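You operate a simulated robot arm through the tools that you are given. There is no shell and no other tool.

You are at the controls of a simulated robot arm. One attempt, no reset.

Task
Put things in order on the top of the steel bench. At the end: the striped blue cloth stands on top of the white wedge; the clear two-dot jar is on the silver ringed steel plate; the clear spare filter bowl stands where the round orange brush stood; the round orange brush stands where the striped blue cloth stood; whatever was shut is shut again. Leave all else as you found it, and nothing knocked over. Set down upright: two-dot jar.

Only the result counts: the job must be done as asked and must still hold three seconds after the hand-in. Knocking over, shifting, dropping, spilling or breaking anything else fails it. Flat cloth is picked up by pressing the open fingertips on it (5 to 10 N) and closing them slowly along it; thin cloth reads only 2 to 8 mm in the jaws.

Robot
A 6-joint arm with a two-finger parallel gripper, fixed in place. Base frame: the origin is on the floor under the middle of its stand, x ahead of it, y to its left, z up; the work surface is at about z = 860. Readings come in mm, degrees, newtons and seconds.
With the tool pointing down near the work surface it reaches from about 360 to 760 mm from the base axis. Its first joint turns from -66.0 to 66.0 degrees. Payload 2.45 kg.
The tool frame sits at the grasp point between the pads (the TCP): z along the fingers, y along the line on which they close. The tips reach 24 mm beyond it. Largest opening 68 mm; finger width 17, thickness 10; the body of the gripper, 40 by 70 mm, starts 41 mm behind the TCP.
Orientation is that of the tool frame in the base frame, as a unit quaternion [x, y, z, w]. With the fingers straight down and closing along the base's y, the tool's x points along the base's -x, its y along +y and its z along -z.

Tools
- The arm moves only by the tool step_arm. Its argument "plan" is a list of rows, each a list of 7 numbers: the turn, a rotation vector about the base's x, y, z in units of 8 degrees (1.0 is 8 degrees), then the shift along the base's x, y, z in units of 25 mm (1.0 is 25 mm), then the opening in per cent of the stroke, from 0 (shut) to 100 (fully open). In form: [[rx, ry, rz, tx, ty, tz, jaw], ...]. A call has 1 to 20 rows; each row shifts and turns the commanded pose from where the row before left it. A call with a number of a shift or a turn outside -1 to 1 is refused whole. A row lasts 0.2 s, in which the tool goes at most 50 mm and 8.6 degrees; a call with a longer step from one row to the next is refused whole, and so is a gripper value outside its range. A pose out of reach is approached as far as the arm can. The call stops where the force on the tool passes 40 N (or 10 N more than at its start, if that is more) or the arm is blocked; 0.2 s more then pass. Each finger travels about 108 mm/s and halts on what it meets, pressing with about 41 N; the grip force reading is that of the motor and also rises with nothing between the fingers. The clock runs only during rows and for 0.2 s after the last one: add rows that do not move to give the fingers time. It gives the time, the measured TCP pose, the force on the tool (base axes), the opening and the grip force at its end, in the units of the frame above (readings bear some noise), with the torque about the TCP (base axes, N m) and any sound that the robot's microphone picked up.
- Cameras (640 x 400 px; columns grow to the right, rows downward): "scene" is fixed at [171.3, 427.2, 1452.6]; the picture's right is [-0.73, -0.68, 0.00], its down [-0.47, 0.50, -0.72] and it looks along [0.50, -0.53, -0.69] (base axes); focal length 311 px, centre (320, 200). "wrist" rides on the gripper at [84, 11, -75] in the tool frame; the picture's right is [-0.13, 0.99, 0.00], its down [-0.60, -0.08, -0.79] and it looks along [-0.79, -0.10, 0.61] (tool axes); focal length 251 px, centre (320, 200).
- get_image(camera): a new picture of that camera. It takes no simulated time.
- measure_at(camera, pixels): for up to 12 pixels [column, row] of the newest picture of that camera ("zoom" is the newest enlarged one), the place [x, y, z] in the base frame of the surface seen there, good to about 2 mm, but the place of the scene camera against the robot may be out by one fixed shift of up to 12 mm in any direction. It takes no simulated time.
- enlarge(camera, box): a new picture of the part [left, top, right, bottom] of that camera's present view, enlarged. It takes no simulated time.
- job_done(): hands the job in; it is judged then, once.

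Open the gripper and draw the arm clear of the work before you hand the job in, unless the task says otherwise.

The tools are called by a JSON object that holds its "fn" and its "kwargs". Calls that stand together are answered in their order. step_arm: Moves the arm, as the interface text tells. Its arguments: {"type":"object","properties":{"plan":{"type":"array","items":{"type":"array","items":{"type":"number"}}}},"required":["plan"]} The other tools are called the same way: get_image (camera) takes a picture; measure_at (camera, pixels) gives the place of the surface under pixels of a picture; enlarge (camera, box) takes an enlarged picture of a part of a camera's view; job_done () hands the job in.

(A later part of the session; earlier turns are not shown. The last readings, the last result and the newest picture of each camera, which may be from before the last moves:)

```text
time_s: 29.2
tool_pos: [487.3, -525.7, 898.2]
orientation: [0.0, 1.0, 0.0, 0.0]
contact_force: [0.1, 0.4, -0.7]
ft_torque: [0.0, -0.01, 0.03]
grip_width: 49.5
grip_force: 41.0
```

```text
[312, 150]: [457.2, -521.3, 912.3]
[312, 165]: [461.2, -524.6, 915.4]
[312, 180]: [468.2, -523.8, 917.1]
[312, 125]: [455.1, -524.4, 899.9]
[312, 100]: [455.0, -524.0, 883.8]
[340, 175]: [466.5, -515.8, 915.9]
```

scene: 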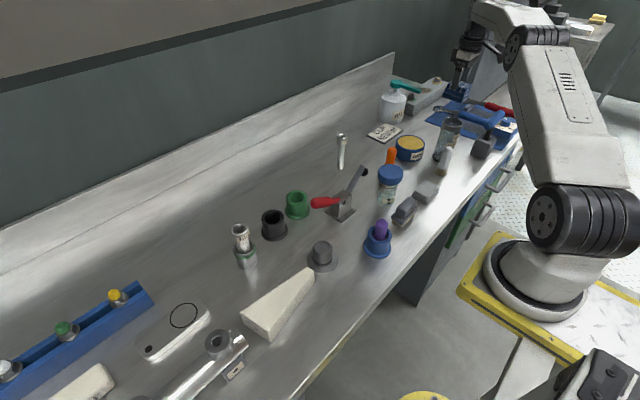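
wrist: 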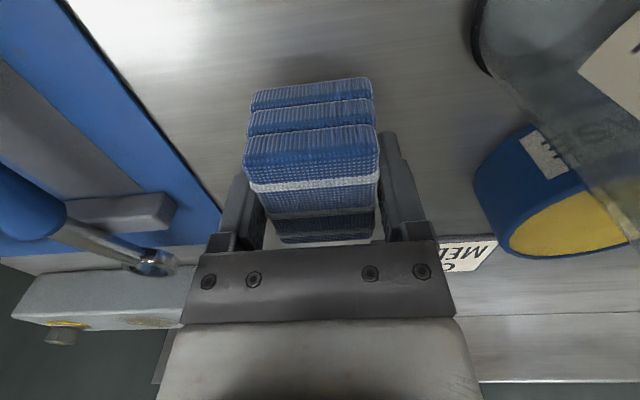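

No slip: the cloth top (z 916) stays 18 mm above the TCP. I keep lifting gently and check.

{"fn": "step_arm", "kwargs": {"plan": [[0, 0, 0, 0, 0, 0.15, 0], [0, 0, 0, 0, 0, 0.2, 0], [0, 0, 0, 0, 0, 0.25, 0], [0, 0, 0, 0, 0, 0.3, 0], [0, 0, 0, 0, 0, 0.3, 0], [0, 0, 0, 0, 0, 0.3, 0], [0, 0, 0, 0, 0, 0.25, 0], [0, 0, 0, 0, 0, 0.2, 0], [0, 0, 0, 0, 0, 0.15, 0]]}}

{"fn": "get_image", "kwargs": {"camera": "wrist"}}

{"fn": "measure_at", "kwargs": {"camera": "wrist", "pixels": [[312, 150], [312, 165], [312, 180], [312, 125], [312, 100], [340, 175]]}}

```text
time_s: 31.2
tool_pos: [486.6, -521.7, 950.2]
orientation: [0.0, 1.0, 0.001, 0.0]
contact_force: [-0.2, 1.0, -0.6]
ft_torque: [-0.01, 0.01, 0.0]
grip_width: 49.5
grip_force: 41.3
```

```text
taken
```

wrist: 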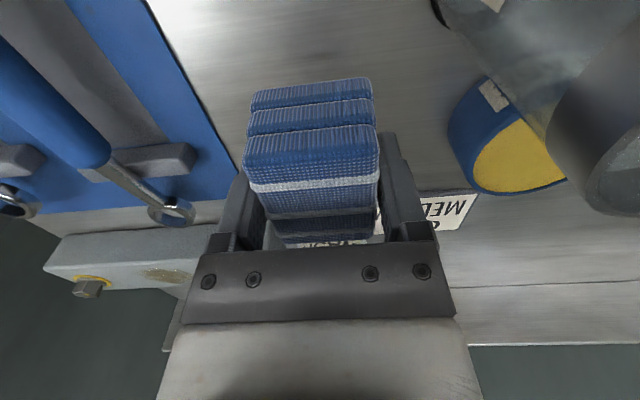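

```text
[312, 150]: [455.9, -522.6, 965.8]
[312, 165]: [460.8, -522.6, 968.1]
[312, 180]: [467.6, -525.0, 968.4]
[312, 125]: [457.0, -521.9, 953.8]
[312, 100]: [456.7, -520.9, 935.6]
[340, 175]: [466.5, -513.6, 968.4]
```

The cloth rides securely with slow lifting. I raise it to z≈1057 and begin moving left with gentle ramps.

{"fn": "step_arm", "kwargs": {"plan": [[0, 0, 0, 0, 0, 0.2, 0], [0, 0, 0, 0, 0, 0.35, 0], [0, 0, 0, 0, 0, 0.5, 0], [0, 0, 0, 0, 0, 0.6, 0], [0, 0, 0, 0, 0, 0.6, 0], [0, 0, 0, 0, 0, 0.6, 0], [0, 0, 0, 0, 0, 0.6, 0], [0, 0, 0, 0, 0, 0.5, 0], [0, 0, 0, 0, 0, 0.3, 0], [0, 0, 0, 0, 0.2, 0.1, 0], [0, 0, 0, -0.05, 0.4, 0, 0], [0, 0, 0, -0.1, 0.6, 0, 0], [0, 0, 0, -0.1, 0.8, 0, 0], [0, 0, 0, -0.1, 0.8, 0, 0], [0, 0, 0, -0.1, 0.8, 0, 0], [0, 0, 0, -0.1, 0.8, 0, 0], [0, 0, 0, -0.1, 0.8, 0, 0], [0, 0, 0, -0.1, 0.7, 0, 0], [0, 0, 0, -0.1, 0.5, 0, 0], [0, 0, 0, -0.05, 0.3, 0, 0]]}}

{"fn": "get_image", "kwargs": {"camera": "wrist"}}

{"fn": "measure_at", "kwargs": {"camera": "wrist", "pixels": [[312, 165], [312, 180], [340, 175]]}}

```text
time_s: 35.4
tool_pos: [465.5, -354.3, 1059.5]
orientation: [0.0, 1.0, 0.0, 0.001]
contact_force: [0.5, 0.1, -0.6]
ft_torque: [-0.01, -0.03, 0.03]
grip_width: 49.2
grip_force: 41.7
```

```text
taken
```

wrist: 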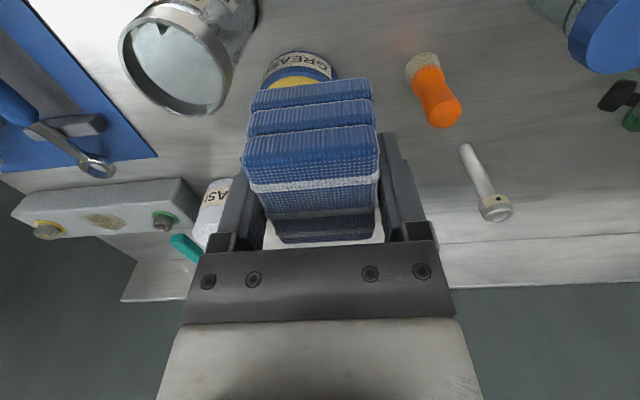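

```text
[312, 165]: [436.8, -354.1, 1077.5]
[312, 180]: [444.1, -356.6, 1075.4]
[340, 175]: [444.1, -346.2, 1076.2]
```

The cloth is steady. I continue to the left toward the wedge.

{"fn": "step_arm", "kwargs": {"plan": [[0, 0, 0, 0, 0.3, 0, 0], [0, 0, 0, -0.05, 0.5, 0, 0], [0, 0, 0, -0.05, 0.7, 0, 0], [0, 0, 0, -0.05, 0.8, 0, 0], [0, 0, 0, -0.05, 0.8, 0, 0], [0, 0, 0, -0.05, 0.8, 0, 0], [0, 0, 0, -0.05, 0.8, 0, 0], [0, 0, 0, -0.05, 0.8, 0, 0], [0, 0, 0, -0.05, 0.8, 0, 0], [0, 0, 0, -0.05, 0.8, 0, 0], [0, 0, 0, -0.05, 0.8, 0, 0], [0, 0, 0, -0.05, 0.8, 0, 0], [0, 0, 0, -0.05, 0.8, 0, 0], [0, 0, 0, -0.05, 0.8, 0, 0], [0, 0, 0, -0.05, 0.8, 0, 0], [0, 0, 0, -0.05, 0.8, 0, 0], [0, 0, 0, -0.05, 0.8, 0, 0], [0, 0, 0, 0, 0.7, 0, 0], [0, 0, 0, 0, 0.7, 0, 0], [0, 0, 0, 0, 0.7, 0, 0]]}}

{"fn": "step_arm", "kwargs": {"plan": [[0, 0, 0, -0.05, 0.7, 0, 0], [0, 0, 0, -0.05, 0.8, 0, 0], [0, 0, 0, -0.05, 0.8, 0, 0], [0, 0, 0, -0.05, 0.8, 0, 0], [0, 0, 0, -0.05, 0.8, 0, 0], [0, 0, 0, -0.05, 0.8, 0, 0], [0, 0, 0, -0.05, 0.8, 0, 0], [0, 0, 0, -0.05, 0.8, 0, 0], [0, 0, 0, -0.05, 0.8, 0, 0], [0, 0, 0, -0.05, 0.8, 0, 0], [0, 0, 0, -0.05, 0.7, 0, 0], [0, 0, 0, 0, 0.5, 0, 0], [0, 0, 0, 0, 0.3, 0, 0], [0, 0, 0, 0, 0.2, 0, 0], [0, 0, 0, 0, 0, 0, 0]]}}

{"fn": "get_image", "kwargs": {"camera": "wrist"}}

{"fn": "get_image", "kwargs": {"camera": "scene"}}

```text
time_s: 39.6
tool_pos: [445.7, 14.4, 1059.1]
orientation: [0.0, 1.0, 0.0, 0.0]
contact_force: [0.1, 0.5, -1.0]
ft_torque: [-0.01, 0.0, 0.0]
grip_width: 49.6
grip_force: 41.7
```

```text
time_s: 42.8
tool_pos: [432.8, 253.6, 1059.4]
orientation: [0.0, 1.0, -0.001, -0.001]
contact_force: [-0.6, -0.4, 0.2]
ft_torque: [0.02, 0.03, 0.01]
grip_width: 49.5
grip_force: 41.0
```

```text
taken
```

wrist: 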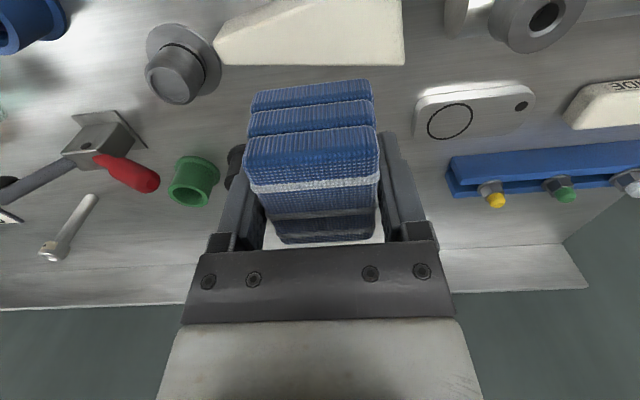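

```text
taken
```

scene: 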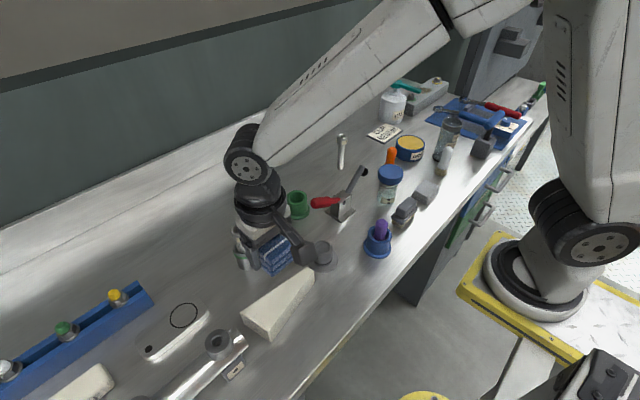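

At (433,254,1059) the wedge shows at wrist (310,35). I re-measure its top edges for the exact target.

{"fn": "enlarge", "kwargs": {"camera": "wrist", "box": [200, 0, 420, 90]}}

{"fn": "measure_at", "kwargs": {"camera": "wrist", "pixels": [[401, 60], [401, 30], [400, 5], [375, 62], [350, 62], [350, 5], [375, 3], [320, 10], [320, 60], [225, 58], [390, 30]]}}

```text
2.91 times, centred on (310, 45) of wrist
```

zoom: 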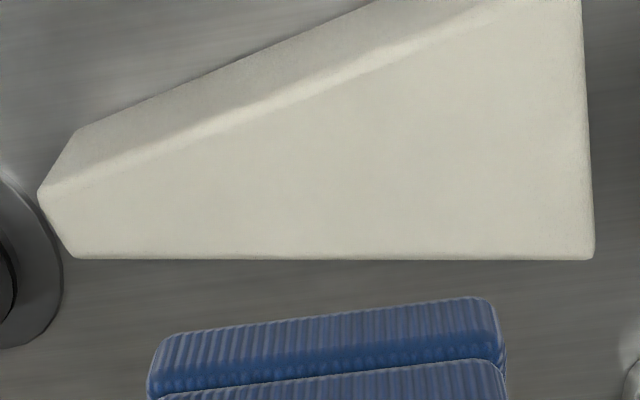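

```text
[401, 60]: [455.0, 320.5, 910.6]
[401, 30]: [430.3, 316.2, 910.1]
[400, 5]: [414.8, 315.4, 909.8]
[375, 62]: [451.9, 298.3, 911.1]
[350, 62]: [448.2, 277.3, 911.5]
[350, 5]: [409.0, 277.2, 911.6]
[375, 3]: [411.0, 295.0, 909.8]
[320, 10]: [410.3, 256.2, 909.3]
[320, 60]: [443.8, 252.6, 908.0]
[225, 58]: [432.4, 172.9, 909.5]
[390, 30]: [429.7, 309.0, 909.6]
```

Target TCP is (428,290). I move there and descend gently to z≈944.

{"fn": "step_arm", "kwargs": {"plan": [[0, 0, 0, -0.05, 0.3, 0, 0], [0, 0, 0, -0.05, 0.5, 0, 0], [0, 0, 0, -0.05, 0.4, -0.2, 0], [0, 0, 0, -0.04, 0.25, -0.4, 0], [0, 0, 0, 0, 0, -0.5, 0], [0, 0, 0, 0, 0, -0.6, 0], [0, 0, 0, 0, 0, -0.6, 0], [0, 0, 0, 0, 0, -0.6, 0], [0, 0, 0, 0, 0, -0.6, 0], [0, 0, 0, 0, 0, -0.5, 0], [0, 0, 0, 0, 0, -0.35, 0], [0, 0, 0, 0, 0, -0.2, 0], [0, 0, 0, 0, 0, -0.1, 0], [0, 0, 0, 0, 0, 0, 0]]}}

{"fn": "get_image", "kwargs": {"camera": "wrist"}}

{"fn": "get_image", "kwargs": {"camera": "scene"}}

{"fn": "enlarge", "kwargs": {"camera": "scene", "box": [200, 200, 380, 350]}}

```text
time_s: 45.8
tool_pos: [428.3, 288.7, 941.3]
orientation: [0.0, 1.0, 0.0, 0.0]
contact_force: [0.5, 0.0, -0.3]
ft_torque: [-0.02, 0.0, 0.01]
grip_width: 49.2
grip_force: 40.5
```

```text
taken
```

wrist: 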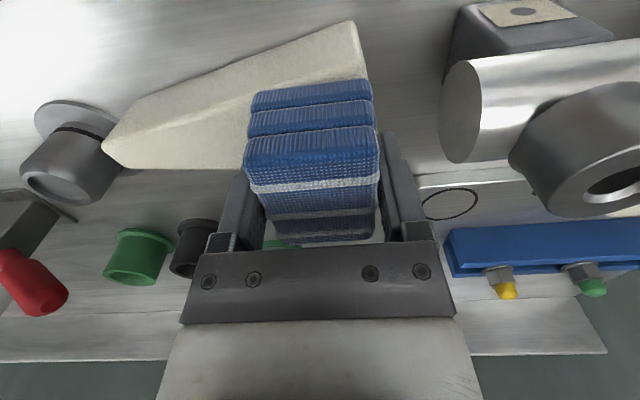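

```text
taken
```

scene: 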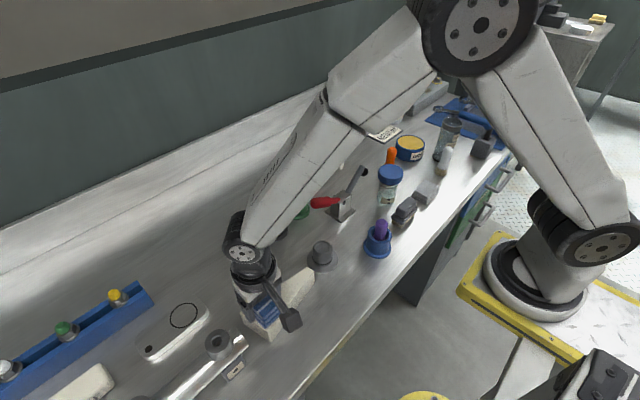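

```text
2.67 times, centred on (290, 275) of scene
```

zoom: 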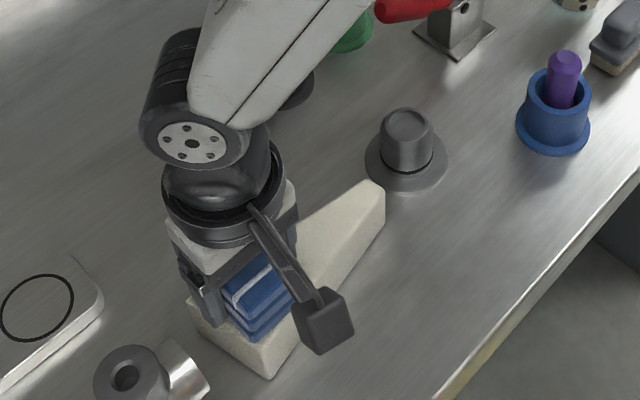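

The cloth hovers a few millimetres over the wide end of the wedge. I lower the last 4 mm slowly.

{"fn": "step_arm", "kwargs": {"plan": [[0, 0, 0, 0, 0, -0.05, 0], [0, 0, 0, 0, 0, -0.05, 0], [0, 0, 0, 0, 0, -0.05, 0], [0, 0, 0, 0, 0, 0, 0]]}}

{"fn": "get_image", "kwargs": {"camera": "wrist"}}

{"fn": "measure_at", "kwargs": {"camera": "wrist", "pixels": [[312, 165], [312, 180], [340, 175], [312, 100], [312, 88], [312, 78]]}}

```text
time_s: 46.8
tool_pos: [427.3, 289.8, 939.0]
orientation: [0.0, 1.0, 0.0, 0.0]
contact_force: [-0.7, -0.2, -0.2]
ft_torque: [-0.03, -0.02, 0.05]
grip_width: 49.3
grip_force: 40.8
```

```text
taken
```

wrist: 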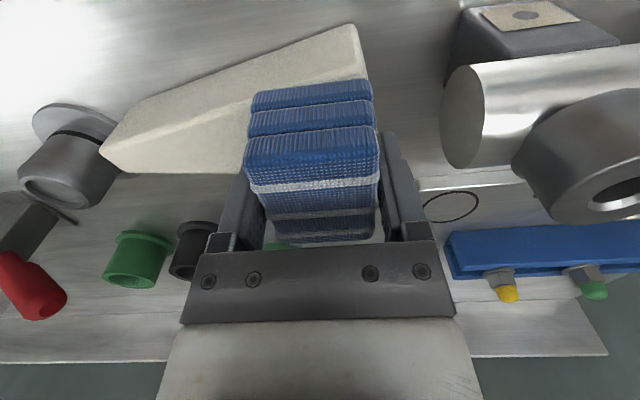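

```text
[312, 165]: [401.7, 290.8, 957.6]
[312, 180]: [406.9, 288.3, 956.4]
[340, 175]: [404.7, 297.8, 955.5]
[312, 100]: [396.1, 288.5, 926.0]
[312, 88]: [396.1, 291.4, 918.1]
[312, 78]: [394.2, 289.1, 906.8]
```

About 1–2 mm remain. I lower once or twice more and open the jaws gradually.

{"fn": "step_arm", "kwargs": {"plan": [[0, 0, 0, 0, 0, -0.04, 0], [0, 0, 0, 0, 0, -0.04, 0], [0, 0, 0, 0, 0, 0, 0]]}}

{"fn": "step_arm", "kwargs": {"plan": [[0, 0, 0, 0, 0, 0, 70], [0, 0, 0, 0, 0, 0, 76], [0, 0, 0, 0, 0, 0, 84], [0, 0, 0, 0, 0, 0, 92], [0, 0, 0, 0, 0, 0, 100], [0, 0, 0, 0, 0, 0, 100]]}}

{"fn": "get_image", "kwargs": {"camera": "wrist"}}

```text
time_s: 47.6
tool_pos: [428.3, 289.1, 937.7]
orientation: [0.0, 1.0, 0.0, 0.001]
contact_force: [-3.1, -3.5, 14.4]
ft_torque: [-0.12, 0.15, -0.02]
grip_width: 49.2
grip_force: 41.2
```

```text
time_s: 49.0
tool_pos: [427.6, 289.6, 937.5]
orientation: [0.0, 1.0, -0.001, 0.001]
contact_force: [0.1, 0.1, 0.0]
ft_torque: [-0.01, -0.01, 0.01]
grip_width: 68.0
grip_force: 0.2
```

```text
taken
```

wrist: 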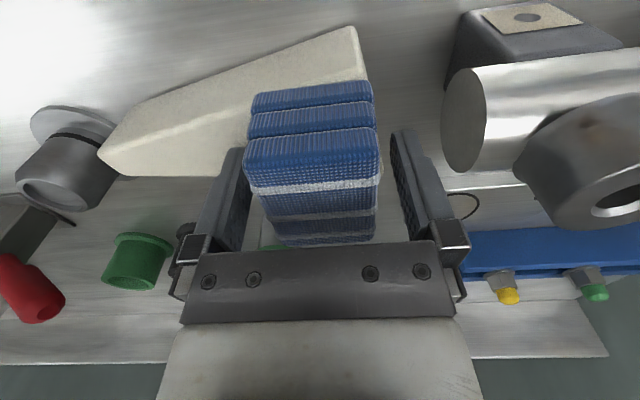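

The cloth stands on the wedge and the jaws are open (14 N contact was felt before release). I draw straight up and check.

{"fn": "step_arm", "kwargs": {"plan": [[0, 0, 0, 0, 0, 0.3, 100], [0, 0, 0, 0, 0, 0.6, 100], [0, 0, 0, 0, 0, 1, 100], [0, 0, 0, 0, 0, 1, 100], [0, 0, 0, 0, 0, 1, 100], [0, 0, 0, 0, 0, 1, 100], [0, 0, 0, 0, 0, 1, 100], [0, 0, 0, 0, 0, 1, 100]]}}

{"fn": "get_image", "kwargs": {"camera": "wrist"}}

{"fn": "get_image", "kwargs": {"camera": "scene"}}

```text
time_s: 50.8
tool_pos: [427.7, 290.7, 1109.4]
orientation: [0.0, 1.0, 0.0, -0.001]
contact_force: [1.2, -0.2, 0.1]
ft_torque: [-0.04, 0.05, 0.01]
grip_width: 67.8
grip_force: 0.0
```

```text
taken
```

wrist: 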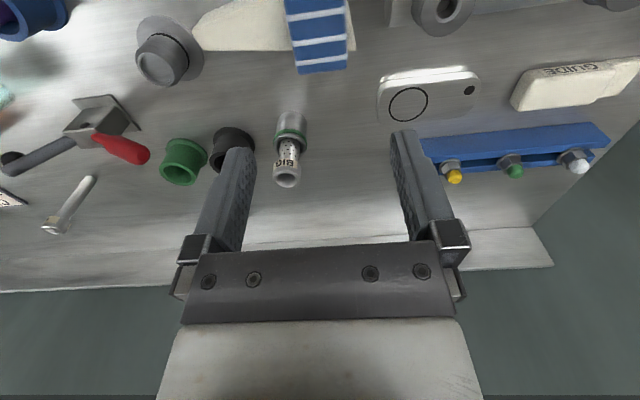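

```text
taken
```

scene: 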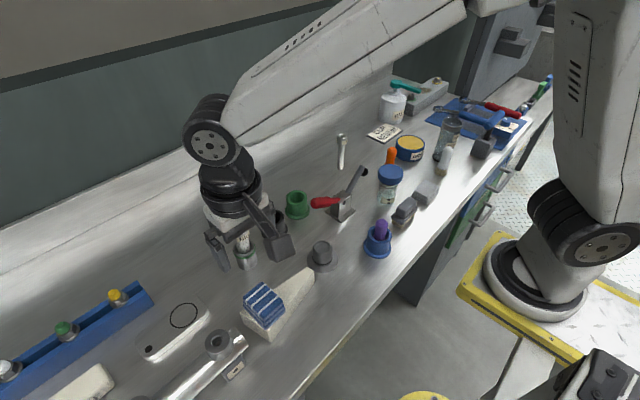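

The cloth stands well on the wedge (scene (263,305)). Next I go look at the jar, the brush and the bowl from above with empty hand.

{"fn": "step_arm", "kwargs": {"plan": [[0, 0, 0, -0.05, -1, 0.1, 100], [0, 0, 0, -0.05, -1, 0.1, 100], [0, 0, 0, -0.05, -1, 0.1, 100], [0, 0, 0, -0.05, -1, 0.1, 100], [0, 0, 0, -0.05, -1, 0.1, 100], [0, 0, 0, -0.05, -1, 0.1, 100], [0, 0, 0, -0.05, -1, 0.1, 100], [0, 0, 0, -0.05, -1, 0.1, 100], [0, 0, 0, -0.05, -1, 0.1, 100], [0, 0, 0, -0.05, -1, 0.1, 100], [0, 0, 0, -0.05, -1, 0.1, 100], [0, 0, 0, -0.05, -1, 0.1, 100], [0, 0, 0, -0.05, -1, 0.1, 100], [0, 0, 0, -0.05, -1, 0.1, 100], [0, 0, 0, -0.05, -1, 0.1, 100], [0, 0, 0, -0.05, -1, 0.1, 100], [0, 0, 0, -0.05, -1, 0.1, 100], [0, 0, 0, -0.05, -1, 0.1, 100], [0, 0, 0, -0.05, -1, 0.1, 100], [0, 0, 0, -0.05, -1, 0.1, 100]]}}

{"fn": "get_image", "kwargs": {"camera": "wrist"}}

```text
time_s: 55.0
tool_pos: [402.2, -210.2, 1158.3]
orientation: [0.0, 1.0, 0.0, 0.001]
contact_force: [-0.1, 0.6, -0.3]
ft_torque: [-0.03, 0.01, 0.0]
grip_width: 68.1
grip_force: 0.0
```

```text
taken
```

wrist: 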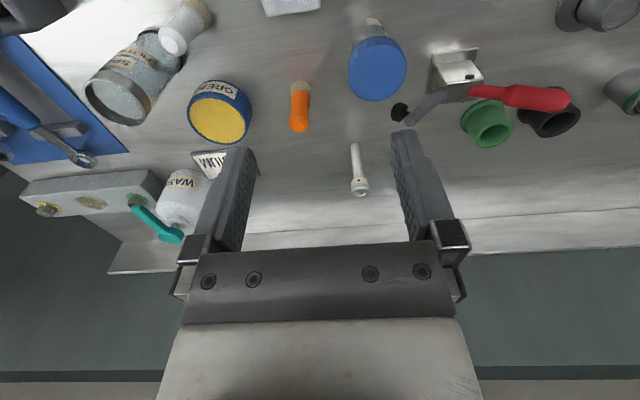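

The orange brush is at wrist (300,105), jar lid at (377,70), bowl at (130,85). I enlarge and measure.

{"fn": "enlarge", "kwargs": {"camera": "wrist", "box": [260, 0, 440, 140]}}

{"fn": "measure_at", "kwargs": {"camera": "zoom", "pixels": [[105, 240], [175, 240], [142, 350], [142, 290], [140, 370], [120, 360], [165, 360], [145, 255], [110, 270], [170, 270], [140, 232], [140, 330]]}}

{"fn": "measure_at", "kwargs": {"camera": "zoom", "pixels": [[420, 130], [312, 230], [518, 230], [415, 345], [415, 240], [335, 150], [505, 150], [350, 90], [455, 90], [400, 62], [350, 120], [460, 120]]}}

```text
2.86 times, centred on (350, 70) of wrist
```

zoom: 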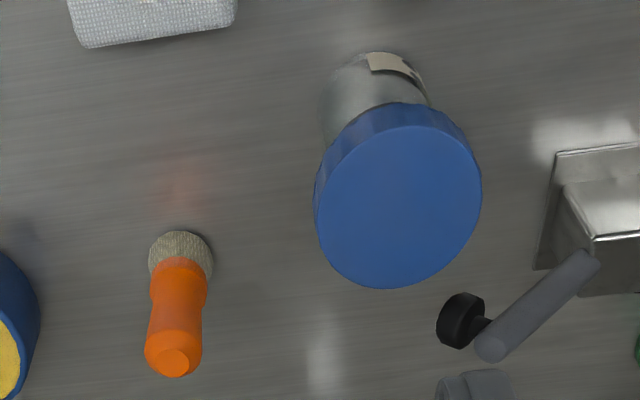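

```text
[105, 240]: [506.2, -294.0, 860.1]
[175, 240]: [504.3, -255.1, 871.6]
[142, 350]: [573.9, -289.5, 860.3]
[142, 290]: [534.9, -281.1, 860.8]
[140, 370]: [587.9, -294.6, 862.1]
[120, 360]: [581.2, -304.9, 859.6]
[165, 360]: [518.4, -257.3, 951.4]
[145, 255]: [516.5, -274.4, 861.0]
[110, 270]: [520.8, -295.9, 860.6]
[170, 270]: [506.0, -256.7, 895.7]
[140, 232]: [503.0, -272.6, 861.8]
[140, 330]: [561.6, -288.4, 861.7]
```

```text
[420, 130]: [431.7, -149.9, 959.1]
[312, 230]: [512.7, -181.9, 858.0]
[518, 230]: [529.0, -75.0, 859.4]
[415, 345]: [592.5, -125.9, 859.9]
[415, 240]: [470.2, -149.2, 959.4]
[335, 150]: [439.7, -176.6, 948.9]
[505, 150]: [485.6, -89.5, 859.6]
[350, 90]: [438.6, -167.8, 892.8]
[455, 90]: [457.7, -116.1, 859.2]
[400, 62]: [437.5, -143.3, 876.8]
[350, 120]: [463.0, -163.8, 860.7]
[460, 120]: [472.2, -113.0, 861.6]
```

I refine: brush handle at zoom x 148–205, y 255–375; lid edge at x 318–480. Measuring these points.

{"fn": "measure_at", "kwargs": {"camera": "zoom", "pixels": [[153, 250], [209, 250], [180, 236], [150, 340], [202, 340], [173, 362], [176, 345], [180, 300], [156, 300], [203, 300], [168, 374], [178, 270]]}}

{"fn": "measure_at", "kwargs": {"camera": "zoom", "pixels": [[322, 220], [476, 190], [398, 200], [395, 283], [405, 130], [320, 185], [474, 215], [330, 110], [425, 95], [380, 60], [345, 75], [360, 112]]}}

```text
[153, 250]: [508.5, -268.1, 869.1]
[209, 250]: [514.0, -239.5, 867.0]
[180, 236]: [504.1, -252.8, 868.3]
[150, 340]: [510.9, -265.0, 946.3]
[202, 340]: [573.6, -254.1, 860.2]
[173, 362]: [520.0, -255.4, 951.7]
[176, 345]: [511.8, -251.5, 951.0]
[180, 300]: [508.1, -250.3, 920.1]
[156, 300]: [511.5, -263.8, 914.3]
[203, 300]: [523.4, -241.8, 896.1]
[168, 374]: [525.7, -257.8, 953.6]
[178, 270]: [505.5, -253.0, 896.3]
```

```text
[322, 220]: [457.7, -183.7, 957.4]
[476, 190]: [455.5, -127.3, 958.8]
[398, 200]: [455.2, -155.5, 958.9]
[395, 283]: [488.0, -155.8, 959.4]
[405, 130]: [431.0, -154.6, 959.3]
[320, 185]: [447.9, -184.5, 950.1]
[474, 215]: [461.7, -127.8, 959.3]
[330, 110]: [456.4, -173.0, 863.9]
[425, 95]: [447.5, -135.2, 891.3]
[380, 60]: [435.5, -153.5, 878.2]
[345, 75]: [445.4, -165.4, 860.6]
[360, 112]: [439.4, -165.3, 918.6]
```

The lid is ~59 mm across, centre ≈ (458,−155.5), top z 959; brush centre ≈ (511,−252). I move above the jar and descend to z≈1010 to refine the alignment.

{"fn": "step_arm", "kwargs": {"plan": [[0, 0, 0, 0.4, 0.4, 0, 100], [0, 0, 0, 0.5, 0.5, -0.3, 100], [0, 0, 0, 0.6, 0.6, -0.6, 100], [0, 0, 0, 0.5, 0.5, -1, 100], [0, 0, 0, 0.22, 0.18, -1, 100], [0, 0, 0, 0, 0, -1, 100], [0, 0, 0, 0, 0, -1, 100], [0, 0, 0, 0, 0, -0.6, 100], [0, 0, 0, 0, 0, -0.3, 100], [0, 0, 0, 0, 0, 0, 100]]}}

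{"fn": "get_image", "kwargs": {"camera": "wrist"}}

```text
time_s: 57.2
tool_pos: [459.1, -155.2, 1015.3]
orientation: [0.0, 1.0, 0.0, 0.0]
contact_force: [-0.6, 0.7, 1.2]
ft_torque: [-0.01, -0.01, 0.0]
grip_width: 68.0
grip_force: 0.1
```

```text
taken
```

wrist: 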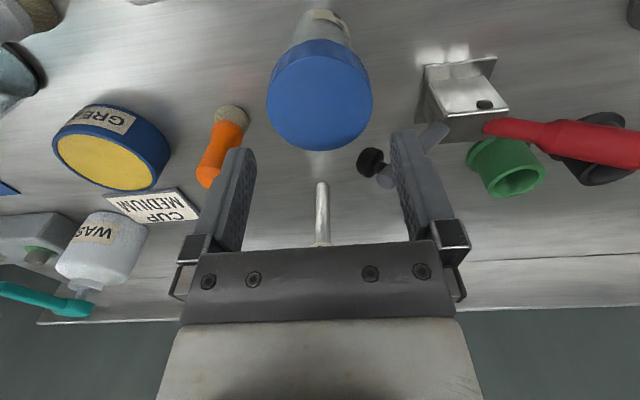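

The jar lid sits at (320,95) between the fingers. I measure the lid edges and the black knob of the toggle clamp at (372,163), which may be near the right finger.

{"fn": "measure_at", "kwargs": {"camera": "wrist", "pixels": [[268, 95], [370, 95], [320, 148], [320, 58], [320, 100], [370, 160], [385, 180], [425, 130], [305, 20], [345, 20], [272, 80], [366, 115]]}}

{"fn": "enlarge", "kwargs": {"camera": "wrist", "box": [240, 0, 480, 200]}}

{"fn": "enlarge", "kwargs": {"camera": "scene", "box": [320, 120, 460, 230]}}

```text
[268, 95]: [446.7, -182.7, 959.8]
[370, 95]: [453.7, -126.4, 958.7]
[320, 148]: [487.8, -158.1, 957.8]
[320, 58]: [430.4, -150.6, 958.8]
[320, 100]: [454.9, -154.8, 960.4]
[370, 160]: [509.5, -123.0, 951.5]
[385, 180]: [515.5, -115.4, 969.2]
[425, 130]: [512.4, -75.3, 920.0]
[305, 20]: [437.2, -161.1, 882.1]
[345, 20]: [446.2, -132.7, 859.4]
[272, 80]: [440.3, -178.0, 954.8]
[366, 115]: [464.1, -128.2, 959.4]
```

```text
2.00 times, centred on (360, 100) of wrist
```

zoom: 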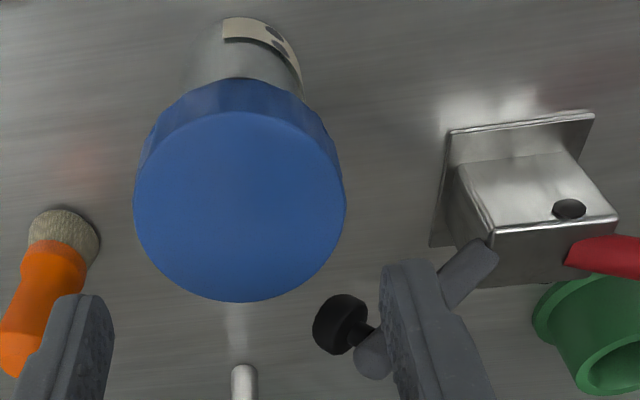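

```text
3.64 times, centred on (390, 175) of scene
```

zoom: 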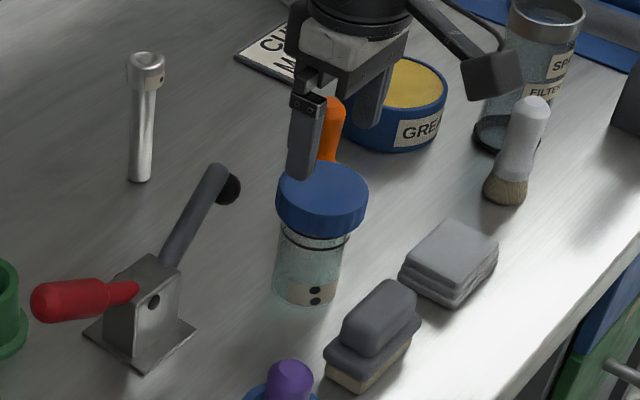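

Lid centre (459,−154.7), ~57.5 mm wide; the clamp arm (x>500) is clear of fingers and lid. I descend to z≈944 around the lid.

{"fn": "step_arm", "kwargs": {"plan": [[0, 0, 0, 0, 0.02, -0.4, 100], [0, 0, 0, 0, 0, -0.5, 100], [0, 0, 0, 0, 0, -0.5, 100], [0, 0, 0, 0, 0, -0.5, 100], [0, 0, 0, 0, 0, -0.4, 100], [0, 0, 0, 0, 0, -0.35, 100], [0, 0, 0, 0, 0, -0.2, 100], [0, 0, 0, 0, 0, 0, 100]]}}

{"fn": "get_image", "kwargs": {"camera": "wrist"}}

{"fn": "enlarge", "kwargs": {"camera": "scene", "box": [320, 120, 460, 230]}}

```text
time_s: 59.0
tool_pos: [460.0, -154.6, 943.2]
orientation: [0.0, 1.0, 0.0, 0.0]
contact_force: [0.1, -0.6, 0.1]
ft_torque: [0.01, 0.0, 0.03]
grip_width: 68.2
grip_force: 0.1
```

```text
taken
```

wrist: 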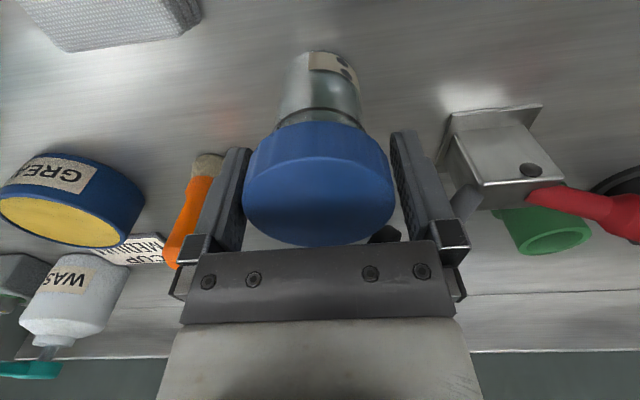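

```text
3.64 times, centred on (390, 175) of scene
```

zoom: 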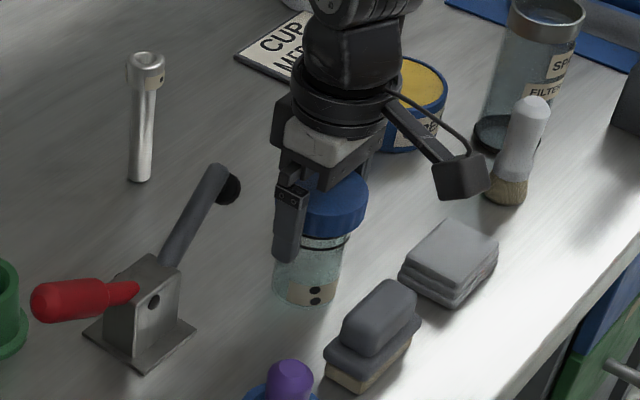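

The jaws straddle the lid. I close slowly onto it and measure the lid's lower edge.

{"fn": "measure_at", "kwargs": {"camera": "wrist", "pixels": [[318, 128], [318, 122], [318, 118], [318, 145], [318, 160], [315, 70]]}}

{"fn": "step_arm", "kwargs": {"plan": [[0, 0, 0, 0, 0, 0, 95], [0, 0, 0, 0, 0, 0, 90], [0, 0, 0, 0, 0, 0, 86], [0, 0, 0, 0, 0, 0, 82], [0, 0, 0, 0, 0, 0, 78], [0, 0, 0, 0, 0, 0, 60], [0, 0, 0, 0, 0, 0, 0], [0, 0, 0, 0, 0, 0, 0]]}}

{"fn": "get_image", "kwargs": {"camera": "wrist"}}

```text
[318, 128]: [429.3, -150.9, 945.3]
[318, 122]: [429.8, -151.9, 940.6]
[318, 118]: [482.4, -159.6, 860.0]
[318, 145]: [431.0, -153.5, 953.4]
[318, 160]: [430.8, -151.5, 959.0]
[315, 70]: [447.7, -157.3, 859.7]
```

```text
time_s: 60.8
tool_pos: [460.0, -153.3, 943.1]
orientation: [0.0, 1.0, 0.001, 0.0]
contact_force: [-0.4, 0.2, 0.1]
ft_torque: [0.02, 0.02, 0.01]
grip_width: 62.5
grip_force: 40.6
```

```text
taken
```

wrist: 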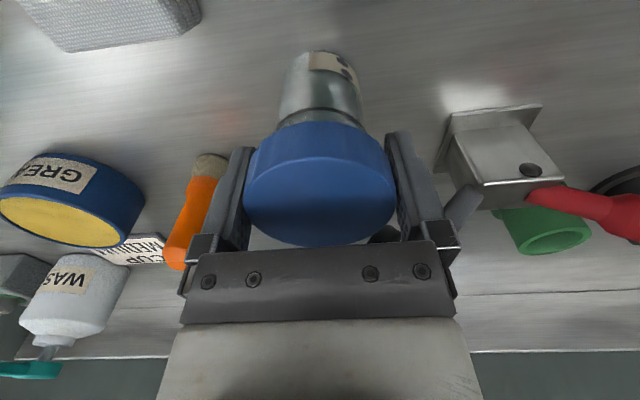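

Gripped at 62.5 mm with 41 N. I lift slowly 10 mm and check that the whole jar comes along.

{"fn": "step_arm", "kwargs": {"plan": [[0, 0, 0, 0, 0, 0.05, 0], [0, 0, 0, 0, 0, 0.1, 0], [0, 0, 0, 0, 0, 0.1, 0], [0, 0, 0, 0, 0, 0.1, 0], [0, 0, 0, 0, 0, 0.1, 0], [0, 0, 0, 0, 0, 0.05, 0], [0, 0, 0, 0, 0, 0, 0]]}}

{"fn": "get_image", "kwargs": {"camera": "wrist"}}

{"fn": "get_image", "kwargs": {"camera": "scene"}}

{"fn": "enlarge", "kwargs": {"camera": "scene", "box": [340, 150, 440, 230]}}

```text
time_s: 62.4
tool_pos: [459.0, -154.6, 955.6]
orientation: [0.0, 1.0, 0.0, 0.0]
contact_force: [0.7, -0.6, -2.0]
ft_torque: [-0.01, 0.01, 0.0]
grip_width: 62.1
grip_force: 40.9
```

```text
taken
```

wrist: 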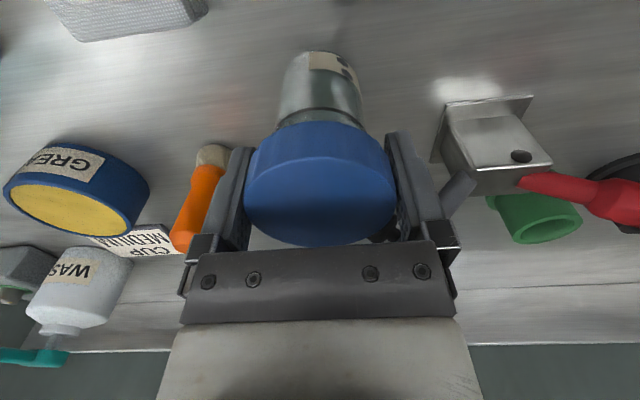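

```text
taken
```

scene: 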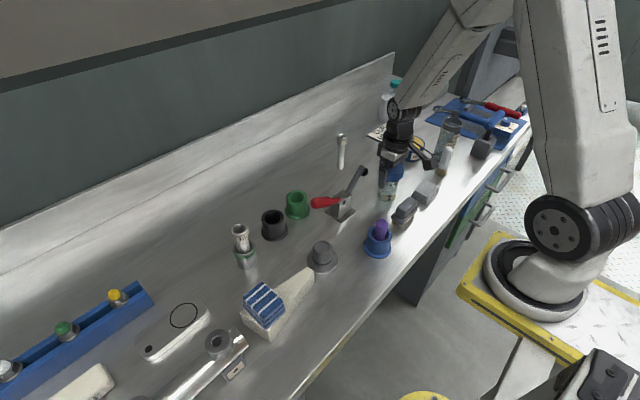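

```text
5.00 times, centred on (390, 190) of scene
```

zoom: 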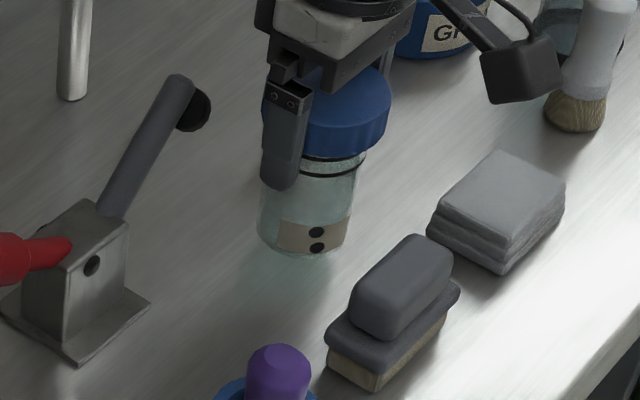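

The whole jar rises with the lid (weight about 2 N). I lift it gently to about z 1093.

{"fn": "step_arm", "kwargs": {"plan": [[0, 0, 0, 0, 0, 0.1, 0], [0, 0, 0, 0, 0, 0.2, 0], [0, 0, 0, 0, 0, 0.3, 0], [0, 0, 0, 0, 0, 0.4, 0], [0, 0, 0, 0, 0, 0.5, 0], [0, 0, 0, 0, 0, 0.5, 0], [0, 0, 0, 0, 0, 0.5, 0], [0, 0, 0, 0, 0, 0.5, 0], [0, 0, 0, 0, 0, 0.5, 0], [0, 0, 0, 0, 0, 0.5, 0], [0, 0, 0, 0, 0, 0.5, 0], [0, 0, 0, 0, 0, 0.4, 0], [0, 0, 0, 0, 0, 0.3, 0], [0, 0, 0, 0, 0, 0.2, 0], [0, 0, 0, 0, 0, 0.1, 0]]}}

{"fn": "get_image", "kwargs": {"camera": "wrist"}}

```text
time_s: 65.6
tool_pos: [457.4, -154.6, 1094.0]
orientation: [0.0, 1.0, 0.0, 0.0]
contact_force: [-0.1, -0.5, -1.7]
ft_torque: [-0.03, 0.04, 0.01]
grip_width: 62.4
grip_force: 40.3
```

```text
taken
```

wrist: 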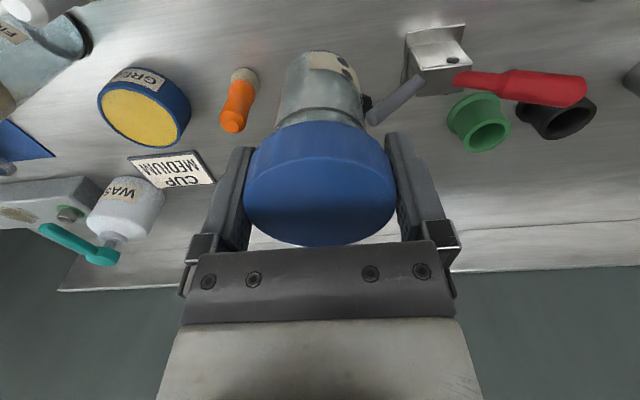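

The jar hangs straight. I carry it left with gentle ramps.

{"fn": "step_arm", "kwargs": {"plan": [[0, 0, 0, 0, 0.1, 0, 0], [0, 0, 0, 0.05, 0.25, 0, 0], [0, 0, 0, 0.1, 0.45, 0, 0], [0, 0, 0, 0.1, 0.65, 0, 0], [0, 0, 0, 0.1, 0.8, 0, 0], [0, 0, 0, 0.1, 0.8, 0, 0], [0, 0, 0, 0.1, 0.8, 0, 0], [0, 0, 0, 0.1, 0.8, 0, 0], [0, 0, 0, 0.1, 0.8, 0, 0], [0, 0, 0, 0.1, 0.8, 0, 0], [0, 0, 0, 0.1, 0.8, 0, 0], [0, 0, 0, 0.1, 0.8, 0, 0], [0, 0, 0, 0.1, 0.8, 0, 0], [0, 0, 0, 0.1, 0.8, 0, 0], [0, 0, 0, 0.1, 0.8, 0, 0], [0, 0, 0, 0.1, 0.8, 0, 0], [0, 0, 0, 0.1, 0.65, 0, 0], [0, 0, 0, 0.1, 0.45, 0, 0], [0, 0, 0, 0.05, 0.25, 0, 0], [0, 0, 0, 0, 0.1, 0, 0]]}}

{"fn": "step_arm", "kwargs": {"plan": [[0, 0, 0, 0, 0.1, 0, 0], [0, 0, 0, 0.05, 0.25, 0, 0], [0, 0, 0, 0.1, 0.45, 0, 0], [0, 0, 0, 0.12, 0.65, 0, 0], [0, 0, 0, 0.15, 0.8, 0, 0], [0, 0, 0, 0.15, 0.8, 0, 0], [0, 0, 0, 0.15, 0.8, 0, 0], [0, 0, 0, 0.15, 0.8, 0, 0], [0, 0, 0, 0.15, 0.8, 0, 0], [0, 0, 0, 0.15, 0.8, 0, 0], [0, 0, 0, 0.15, 0.8, 0, 0], [0, 0, 0, 0.15, 0.7, 0, 0], [0, 0, 0, 0.1, 0.55, 0, 0], [0, 0, 0, 0.1, 0.4, 0, 0], [0, 0, 0, 0.05, 0.25, 0, 0], [0, 0, 0, 0, 0.1, 0, 0], [0, 0, 0, 0, 0, 0, 0]]}}

{"fn": "get_image", "kwargs": {"camera": "wrist"}}

{"fn": "get_image", "kwargs": {"camera": "scene"}}

```text
time_s: 69.8
tool_pos: [501.0, 156.6, 1094.1]
orientation: [0.0, 1.0, 0.0, 0.001]
contact_force: [0.6, 0.3, -1.1]
ft_torque: [-0.02, -0.04, 0.04]
grip_width: 62.3
grip_force: 40.4
```

```text
time_s: 73.4
tool_pos: [544.5, 383.7, 1095.5]
orientation: [0.001, 1.0, 0.001, 0.0]
contact_force: [0.0, 0.1, -1.2]
ft_torque: [0.01, -0.02, 0.01]
grip_width: 62.2
grip_force: 41.0
```

```text
taken
```

wrist: 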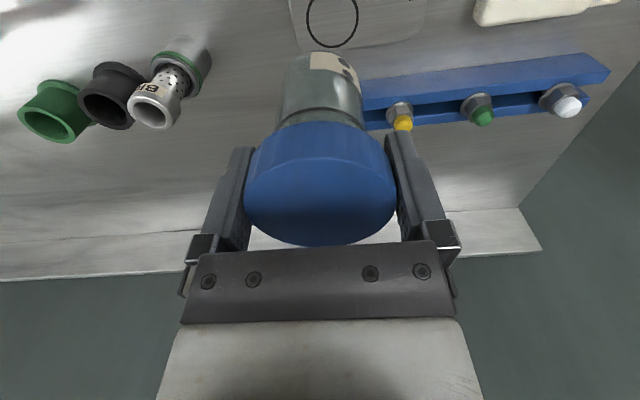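

```text
taken
```

scene: 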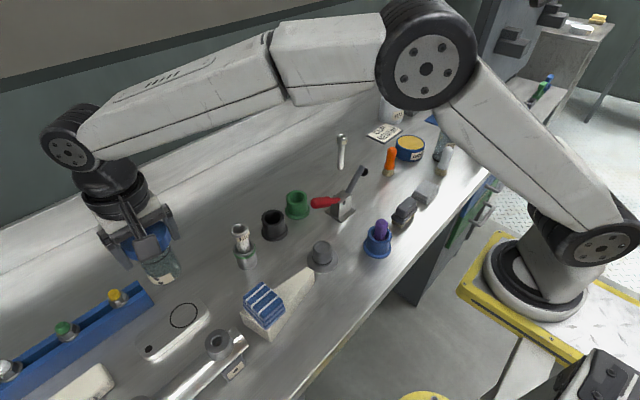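

At (544.5,384,1095). I re-measure the ring and the blue rack's near end for the final alignment.

{"fn": "measure_at", "kwargs": {"camera": "wrist", "pixels": [[332, 47], [308, 20], [357, 15], [313, 36], [354, 32], [365, 90], [365, 105], [400, 85], [404, 124], [332, 10], [300, 50]]}}

{"fn": "enlarge", "kwargs": {"camera": "wrist", "box": [260, 0, 440, 140]}}

```text
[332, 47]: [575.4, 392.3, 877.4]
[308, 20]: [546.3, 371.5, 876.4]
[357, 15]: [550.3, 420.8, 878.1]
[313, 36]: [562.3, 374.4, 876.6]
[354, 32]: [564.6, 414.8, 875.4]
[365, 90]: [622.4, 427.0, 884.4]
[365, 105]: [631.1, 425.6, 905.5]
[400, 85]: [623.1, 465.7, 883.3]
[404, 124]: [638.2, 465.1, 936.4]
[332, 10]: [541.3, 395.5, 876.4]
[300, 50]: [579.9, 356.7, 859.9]
```

```text
2.86 times, centred on (350, 70) of wrist
```

zoom: 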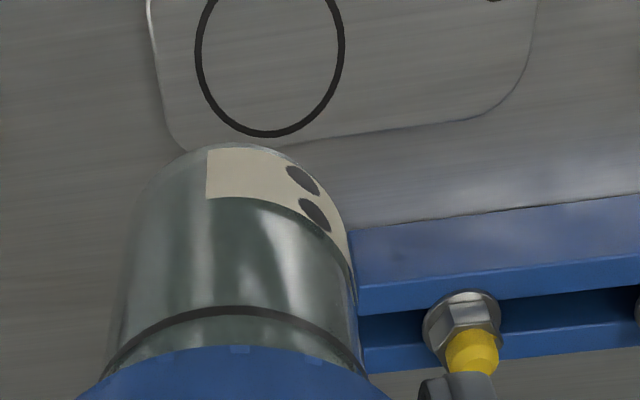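

Ring centre confirmed at about (549.5,396). I shift over it and descend gently to about z 965.

{"fn": "step_arm", "kwargs": {"plan": [[0, 0, 0, 0.05, 0.15, 0, 0], [0, 0, 0, 0.1, 0.2, 0, 0], [0, 0, 0, 0.05, 0.15, -0.1, 0], [0, 0, 0, 0, 0, -0.25, 0], [0, 0, 0, 0, 0, -0.4, 0], [0, 0, 0, 0, 0, -0.5, 0], [0, 0, 0, 0, 0, -0.5, 0], [0, 0, 0, 0, 0, -0.5, 0], [0, 0, 0, 0, 0, -0.5, 0], [0, 0, 0, 0, 0, -0.5, 0], [0, 0, 0, 0, 0, -0.5, 0], [0, 0, 0, 0, 0, -0.5, 0], [0, 0, 0, 0, 0, -0.4, 0], [0, 0, 0, 0, 0, -0.3, 0], [0, 0, 0, 0, 0, -0.15, 0], [0, 0, 0, 0, 0, -0.1, 0], [0, 0, 0, 0, 0, 0, 0]]}}

{"fn": "get_image", "kwargs": {"camera": "wrist"}}

{"fn": "get_image", "kwargs": {"camera": "scene"}}

{"fn": "enlarge", "kwargs": {"camera": "scene", "box": [100, 220, 260, 370]}}

```text
time_s: 77.0
tool_pos: [548.6, 395.6, 963.4]
orientation: [0.0, 1.0, 0.001, 0.0]
contact_force: [0.3, -0.1, -1.4]
ft_torque: [0.0, 0.03, 0.02]
grip_width: 62.3
grip_force: 41.5
```

```text
taken
```

wrist: 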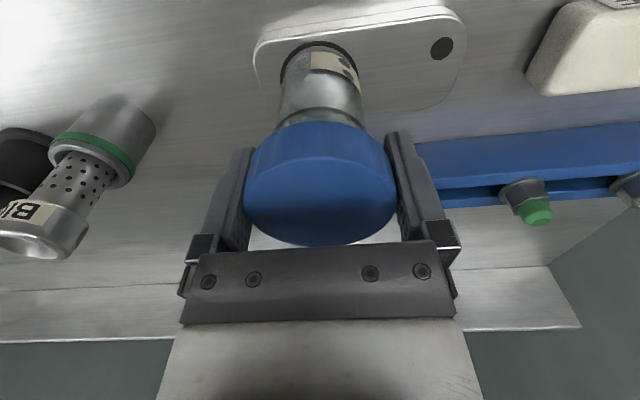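

```text
taken
```

scene: 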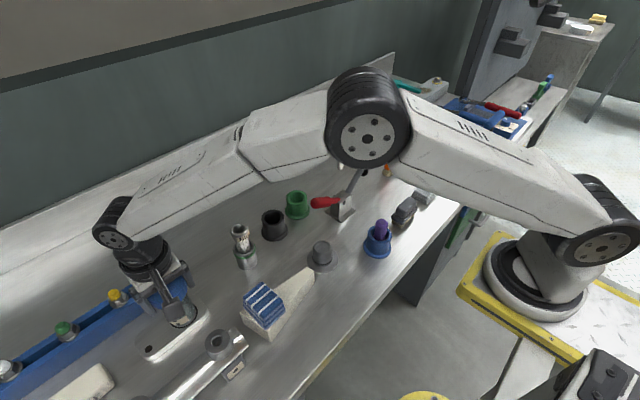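

```text
2.67 times, centred on (180, 295) of scene
```

zoom: 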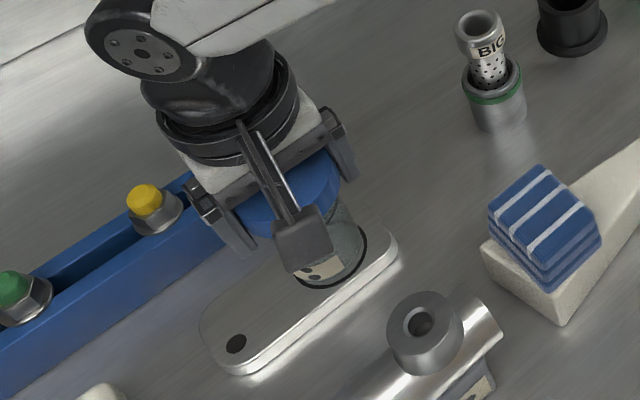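

The jar is just above and centred in the ring. I lower the last few millimetres in tiny steps.

{"fn": "step_arm", "kwargs": {"plan": [[0, 0, 0, 0.02, 0.02, -0.05, 0], [0, 0, 0, 0, 0, -0.05, 0], [0, 0, 0, 0, 0, -0.04, 0], [0, 0, 0, 0, 0, -0.03, 0], [0, 0, 0, 0, 0, 0, 0]]}}

```text
time_s: 78.2
tool_pos: [549.8, 396.0, 957.9]
orientation: [0.001, 1.0, -0.001, 0.0]
contact_force: [-0.2, -0.5, -0.7]
ft_torque: [-0.03, 0.01, -0.01]
grip_width: 62.2
grip_force: 40.8
```

Force hardly changed; I lower another millimetre or so.

{"fn": "step_arm", "kwargs": {"plan": [[0, 0, 0, 0, 0, -0.03, 0], [0, 0, 0, 0, 0, -0.03, 0], [0, 0, 0, 0, 0, 0, 0]]}}

```text
time_s: 79.0
tool_pos: [550.5, 396.9, 958.8]
orientation: [0.0, 1.0, 0.001, 0.001]
contact_force: [-2.6, -1.2, 10.8]
ft_torque: [-0.13, 0.18, 0.0]
grip_width: 62.5
grip_force: 40.6
```

Contact at about 11 N: the jar rests on the plate. I open the jaws gradually.

{"fn": "step_arm", "kwargs": {"plan": [[0, 0, 0, 0, 0, 0, 92], [0, 0, 0, 0, 0, 0, 94], [0, 0, 0, 0, 0, 0, 97], [0, 0, 0, 0, 0, 0, 100], [0, 0, 0, 0, 0, 0, 100]]}}

{"fn": "get_image", "kwargs": {"camera": "wrist"}}

```text
time_s: 80.2
tool_pos: [550.3, 394.7, 957.3]
orientation: [0.001, 1.0, 0.0, -0.001]
contact_force: [0.3, -0.6, 0.6]
ft_torque: [-0.01, -0.03, 0.01]
grip_width: 67.9
grip_force: 0.0
```

```text
taken
```

wrist: 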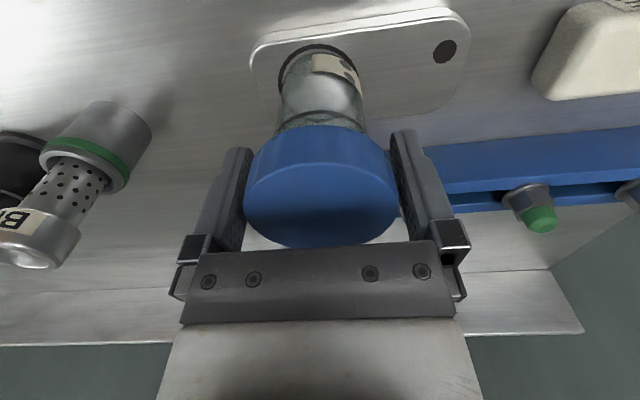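

The fingers are clear on both sides of the lid. I rise straight up, slowly first.

{"fn": "step_arm", "kwargs": {"plan": [[0, 0, 0, 0, 0, 0.2, 100], [0, 0, 0, 0, 0, 0.3, 100], [0, 0, 0, 0, 0, 0.4, 100], [0, 0, 0, 0, 0, 0.5, 100], [0, 0, 0, 0, 0, 0.8, 100], [0, 0, 0, 0, 0, 1, 100], [0, 0, 0, 0, 0, 1, 100], [0, 0, 0, -0.2, -0.4, 1, 100], [0, 0, 0, -0.3, -0.8, 0.5, 100], [0, 0, 0, -0.3, -1, 0, 100], [0, 0, 0, -0.3, -1, 0, 100], [0, 0, 0, -0.3, -1, 0, 100], [0, 0, 0, -0.3, -1, 0, 100]]}}

{"fn": "get_image", "kwargs": {"camera": "wrist"}}

{"fn": "get_image", "kwargs": {"camera": "scene"}}

{"fn": "enlarge", "kwargs": {"camera": "scene", "box": [100, 220, 340, 370]}}

```text
time_s: 83.0
tool_pos: [507.8, 265.7, 1100.1]
orientation: [-0.001, 1.0, 0.0, 0.0]
contact_force: [-0.9, 0.3, 0.5]
ft_torque: [-0.02, 0.02, 0.01]
grip_width: 67.7
grip_force: 0.0
```

```text
taken
```

wrist: 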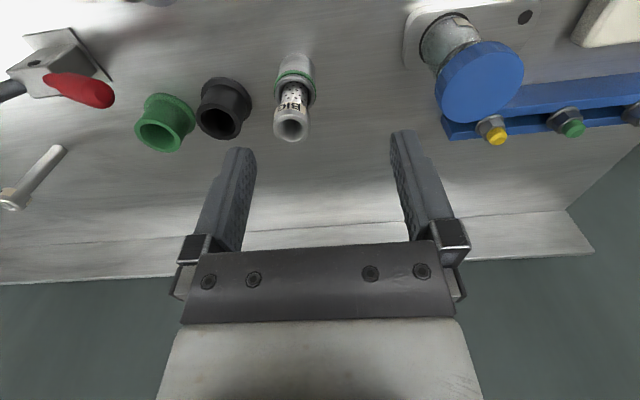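

```text
taken
```

scene: 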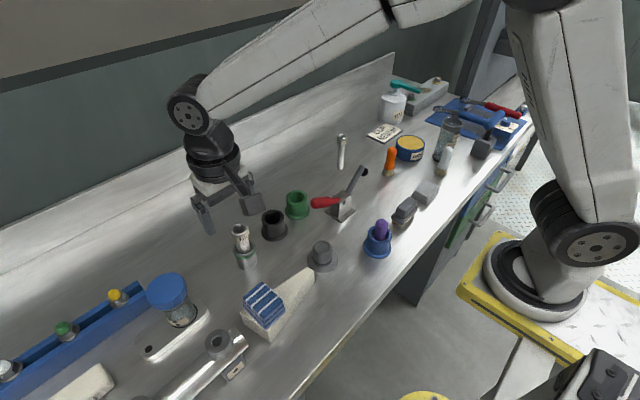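

```text
2.67 times, centred on (220, 295) of scene
```

zoom: 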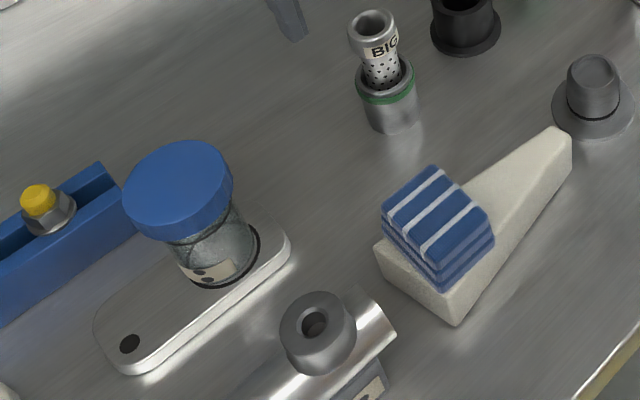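

The jar stands upright on the ringed plate and the cloth is on the wedge. Next the orange brush: I move back right to above it.

{"fn": "step_arm", "kwargs": {"plan": [[0, 0, 0, -0.1, -0.6, 0, 100], [0, 0, 0, -0.2, -1, 0, 100], [0, 0, 0, -0.2, -1, 0, 100], [0, 0, 0, -0.2, -1, 0, 100], [0, 0, 0, -0.2, -1, 0, 100], [0, 0, 0, -0.1, -1, 0, 100], [0, 0, 0, 0, -1, 0, 100], [0, 0, 0, 0, -1, 0, 100], [0, 0, 0, 0, -1, 0, 100], [0, 0, 0, 0, -1, 0, 100], [0, 0, 0, 0, -1, 0, 100], [0, 0, 0, 0, -1, 0, 100], [0, 0, 0, 0, -1, 0, 100], [0, 0, 0, 0, -1, 0, 100], [0, 0, 0, 0, -1, 0, 100], [0, 0, 0, 0, -1, 0, 100], [0, 0, 0, 0, -1, 0, 100], [0, 0, 0, 0, -1, 0, 100], [0, 0, 0, 0, -1, 0, 100], [0, 0, 0, 0, -1, 0, 100]]}}

{"fn": "step_arm", "kwargs": {"plan": [[0, 0, 0, 0.2, -0.8, 0, 100], [0, 0, 0, 0.1, -0.3, 0, 100], [0, 0, 0, 0, 0, 0, 100]]}}

{"fn": "get_image", "kwargs": {"camera": "wrist"}}

```text
time_s: 87.2
tool_pos: [483.7, -223.1, 1099.2]
orientation: [0.0, 1.0, 0.0, -0.001]
contact_force: [0.6, 0.8, 0.7]
ft_torque: [0.02, 0.01, 0.02]
grip_width: 67.7
grip_force: 0.1
```

```text
time_s: 88.0
tool_pos: [490.9, -251.4, 1099.6]
orientation: [0.001, 1.0, 0.0, 0.0]
contact_force: [0.2, 0.3, 0.2]
ft_torque: [-0.02, 0.03, 0.0]
grip_width: 68.2
grip_force: 0.0
```

```text
taken
```

wrist: 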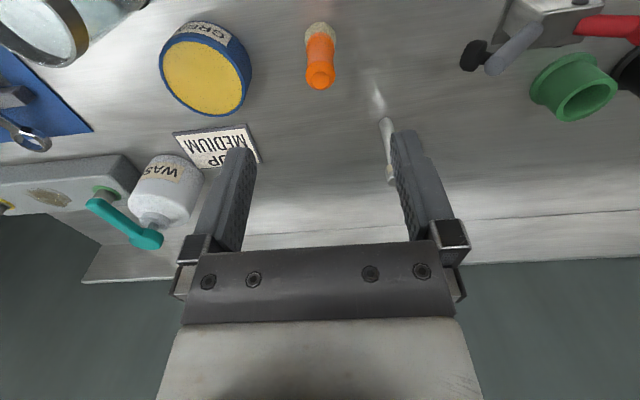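

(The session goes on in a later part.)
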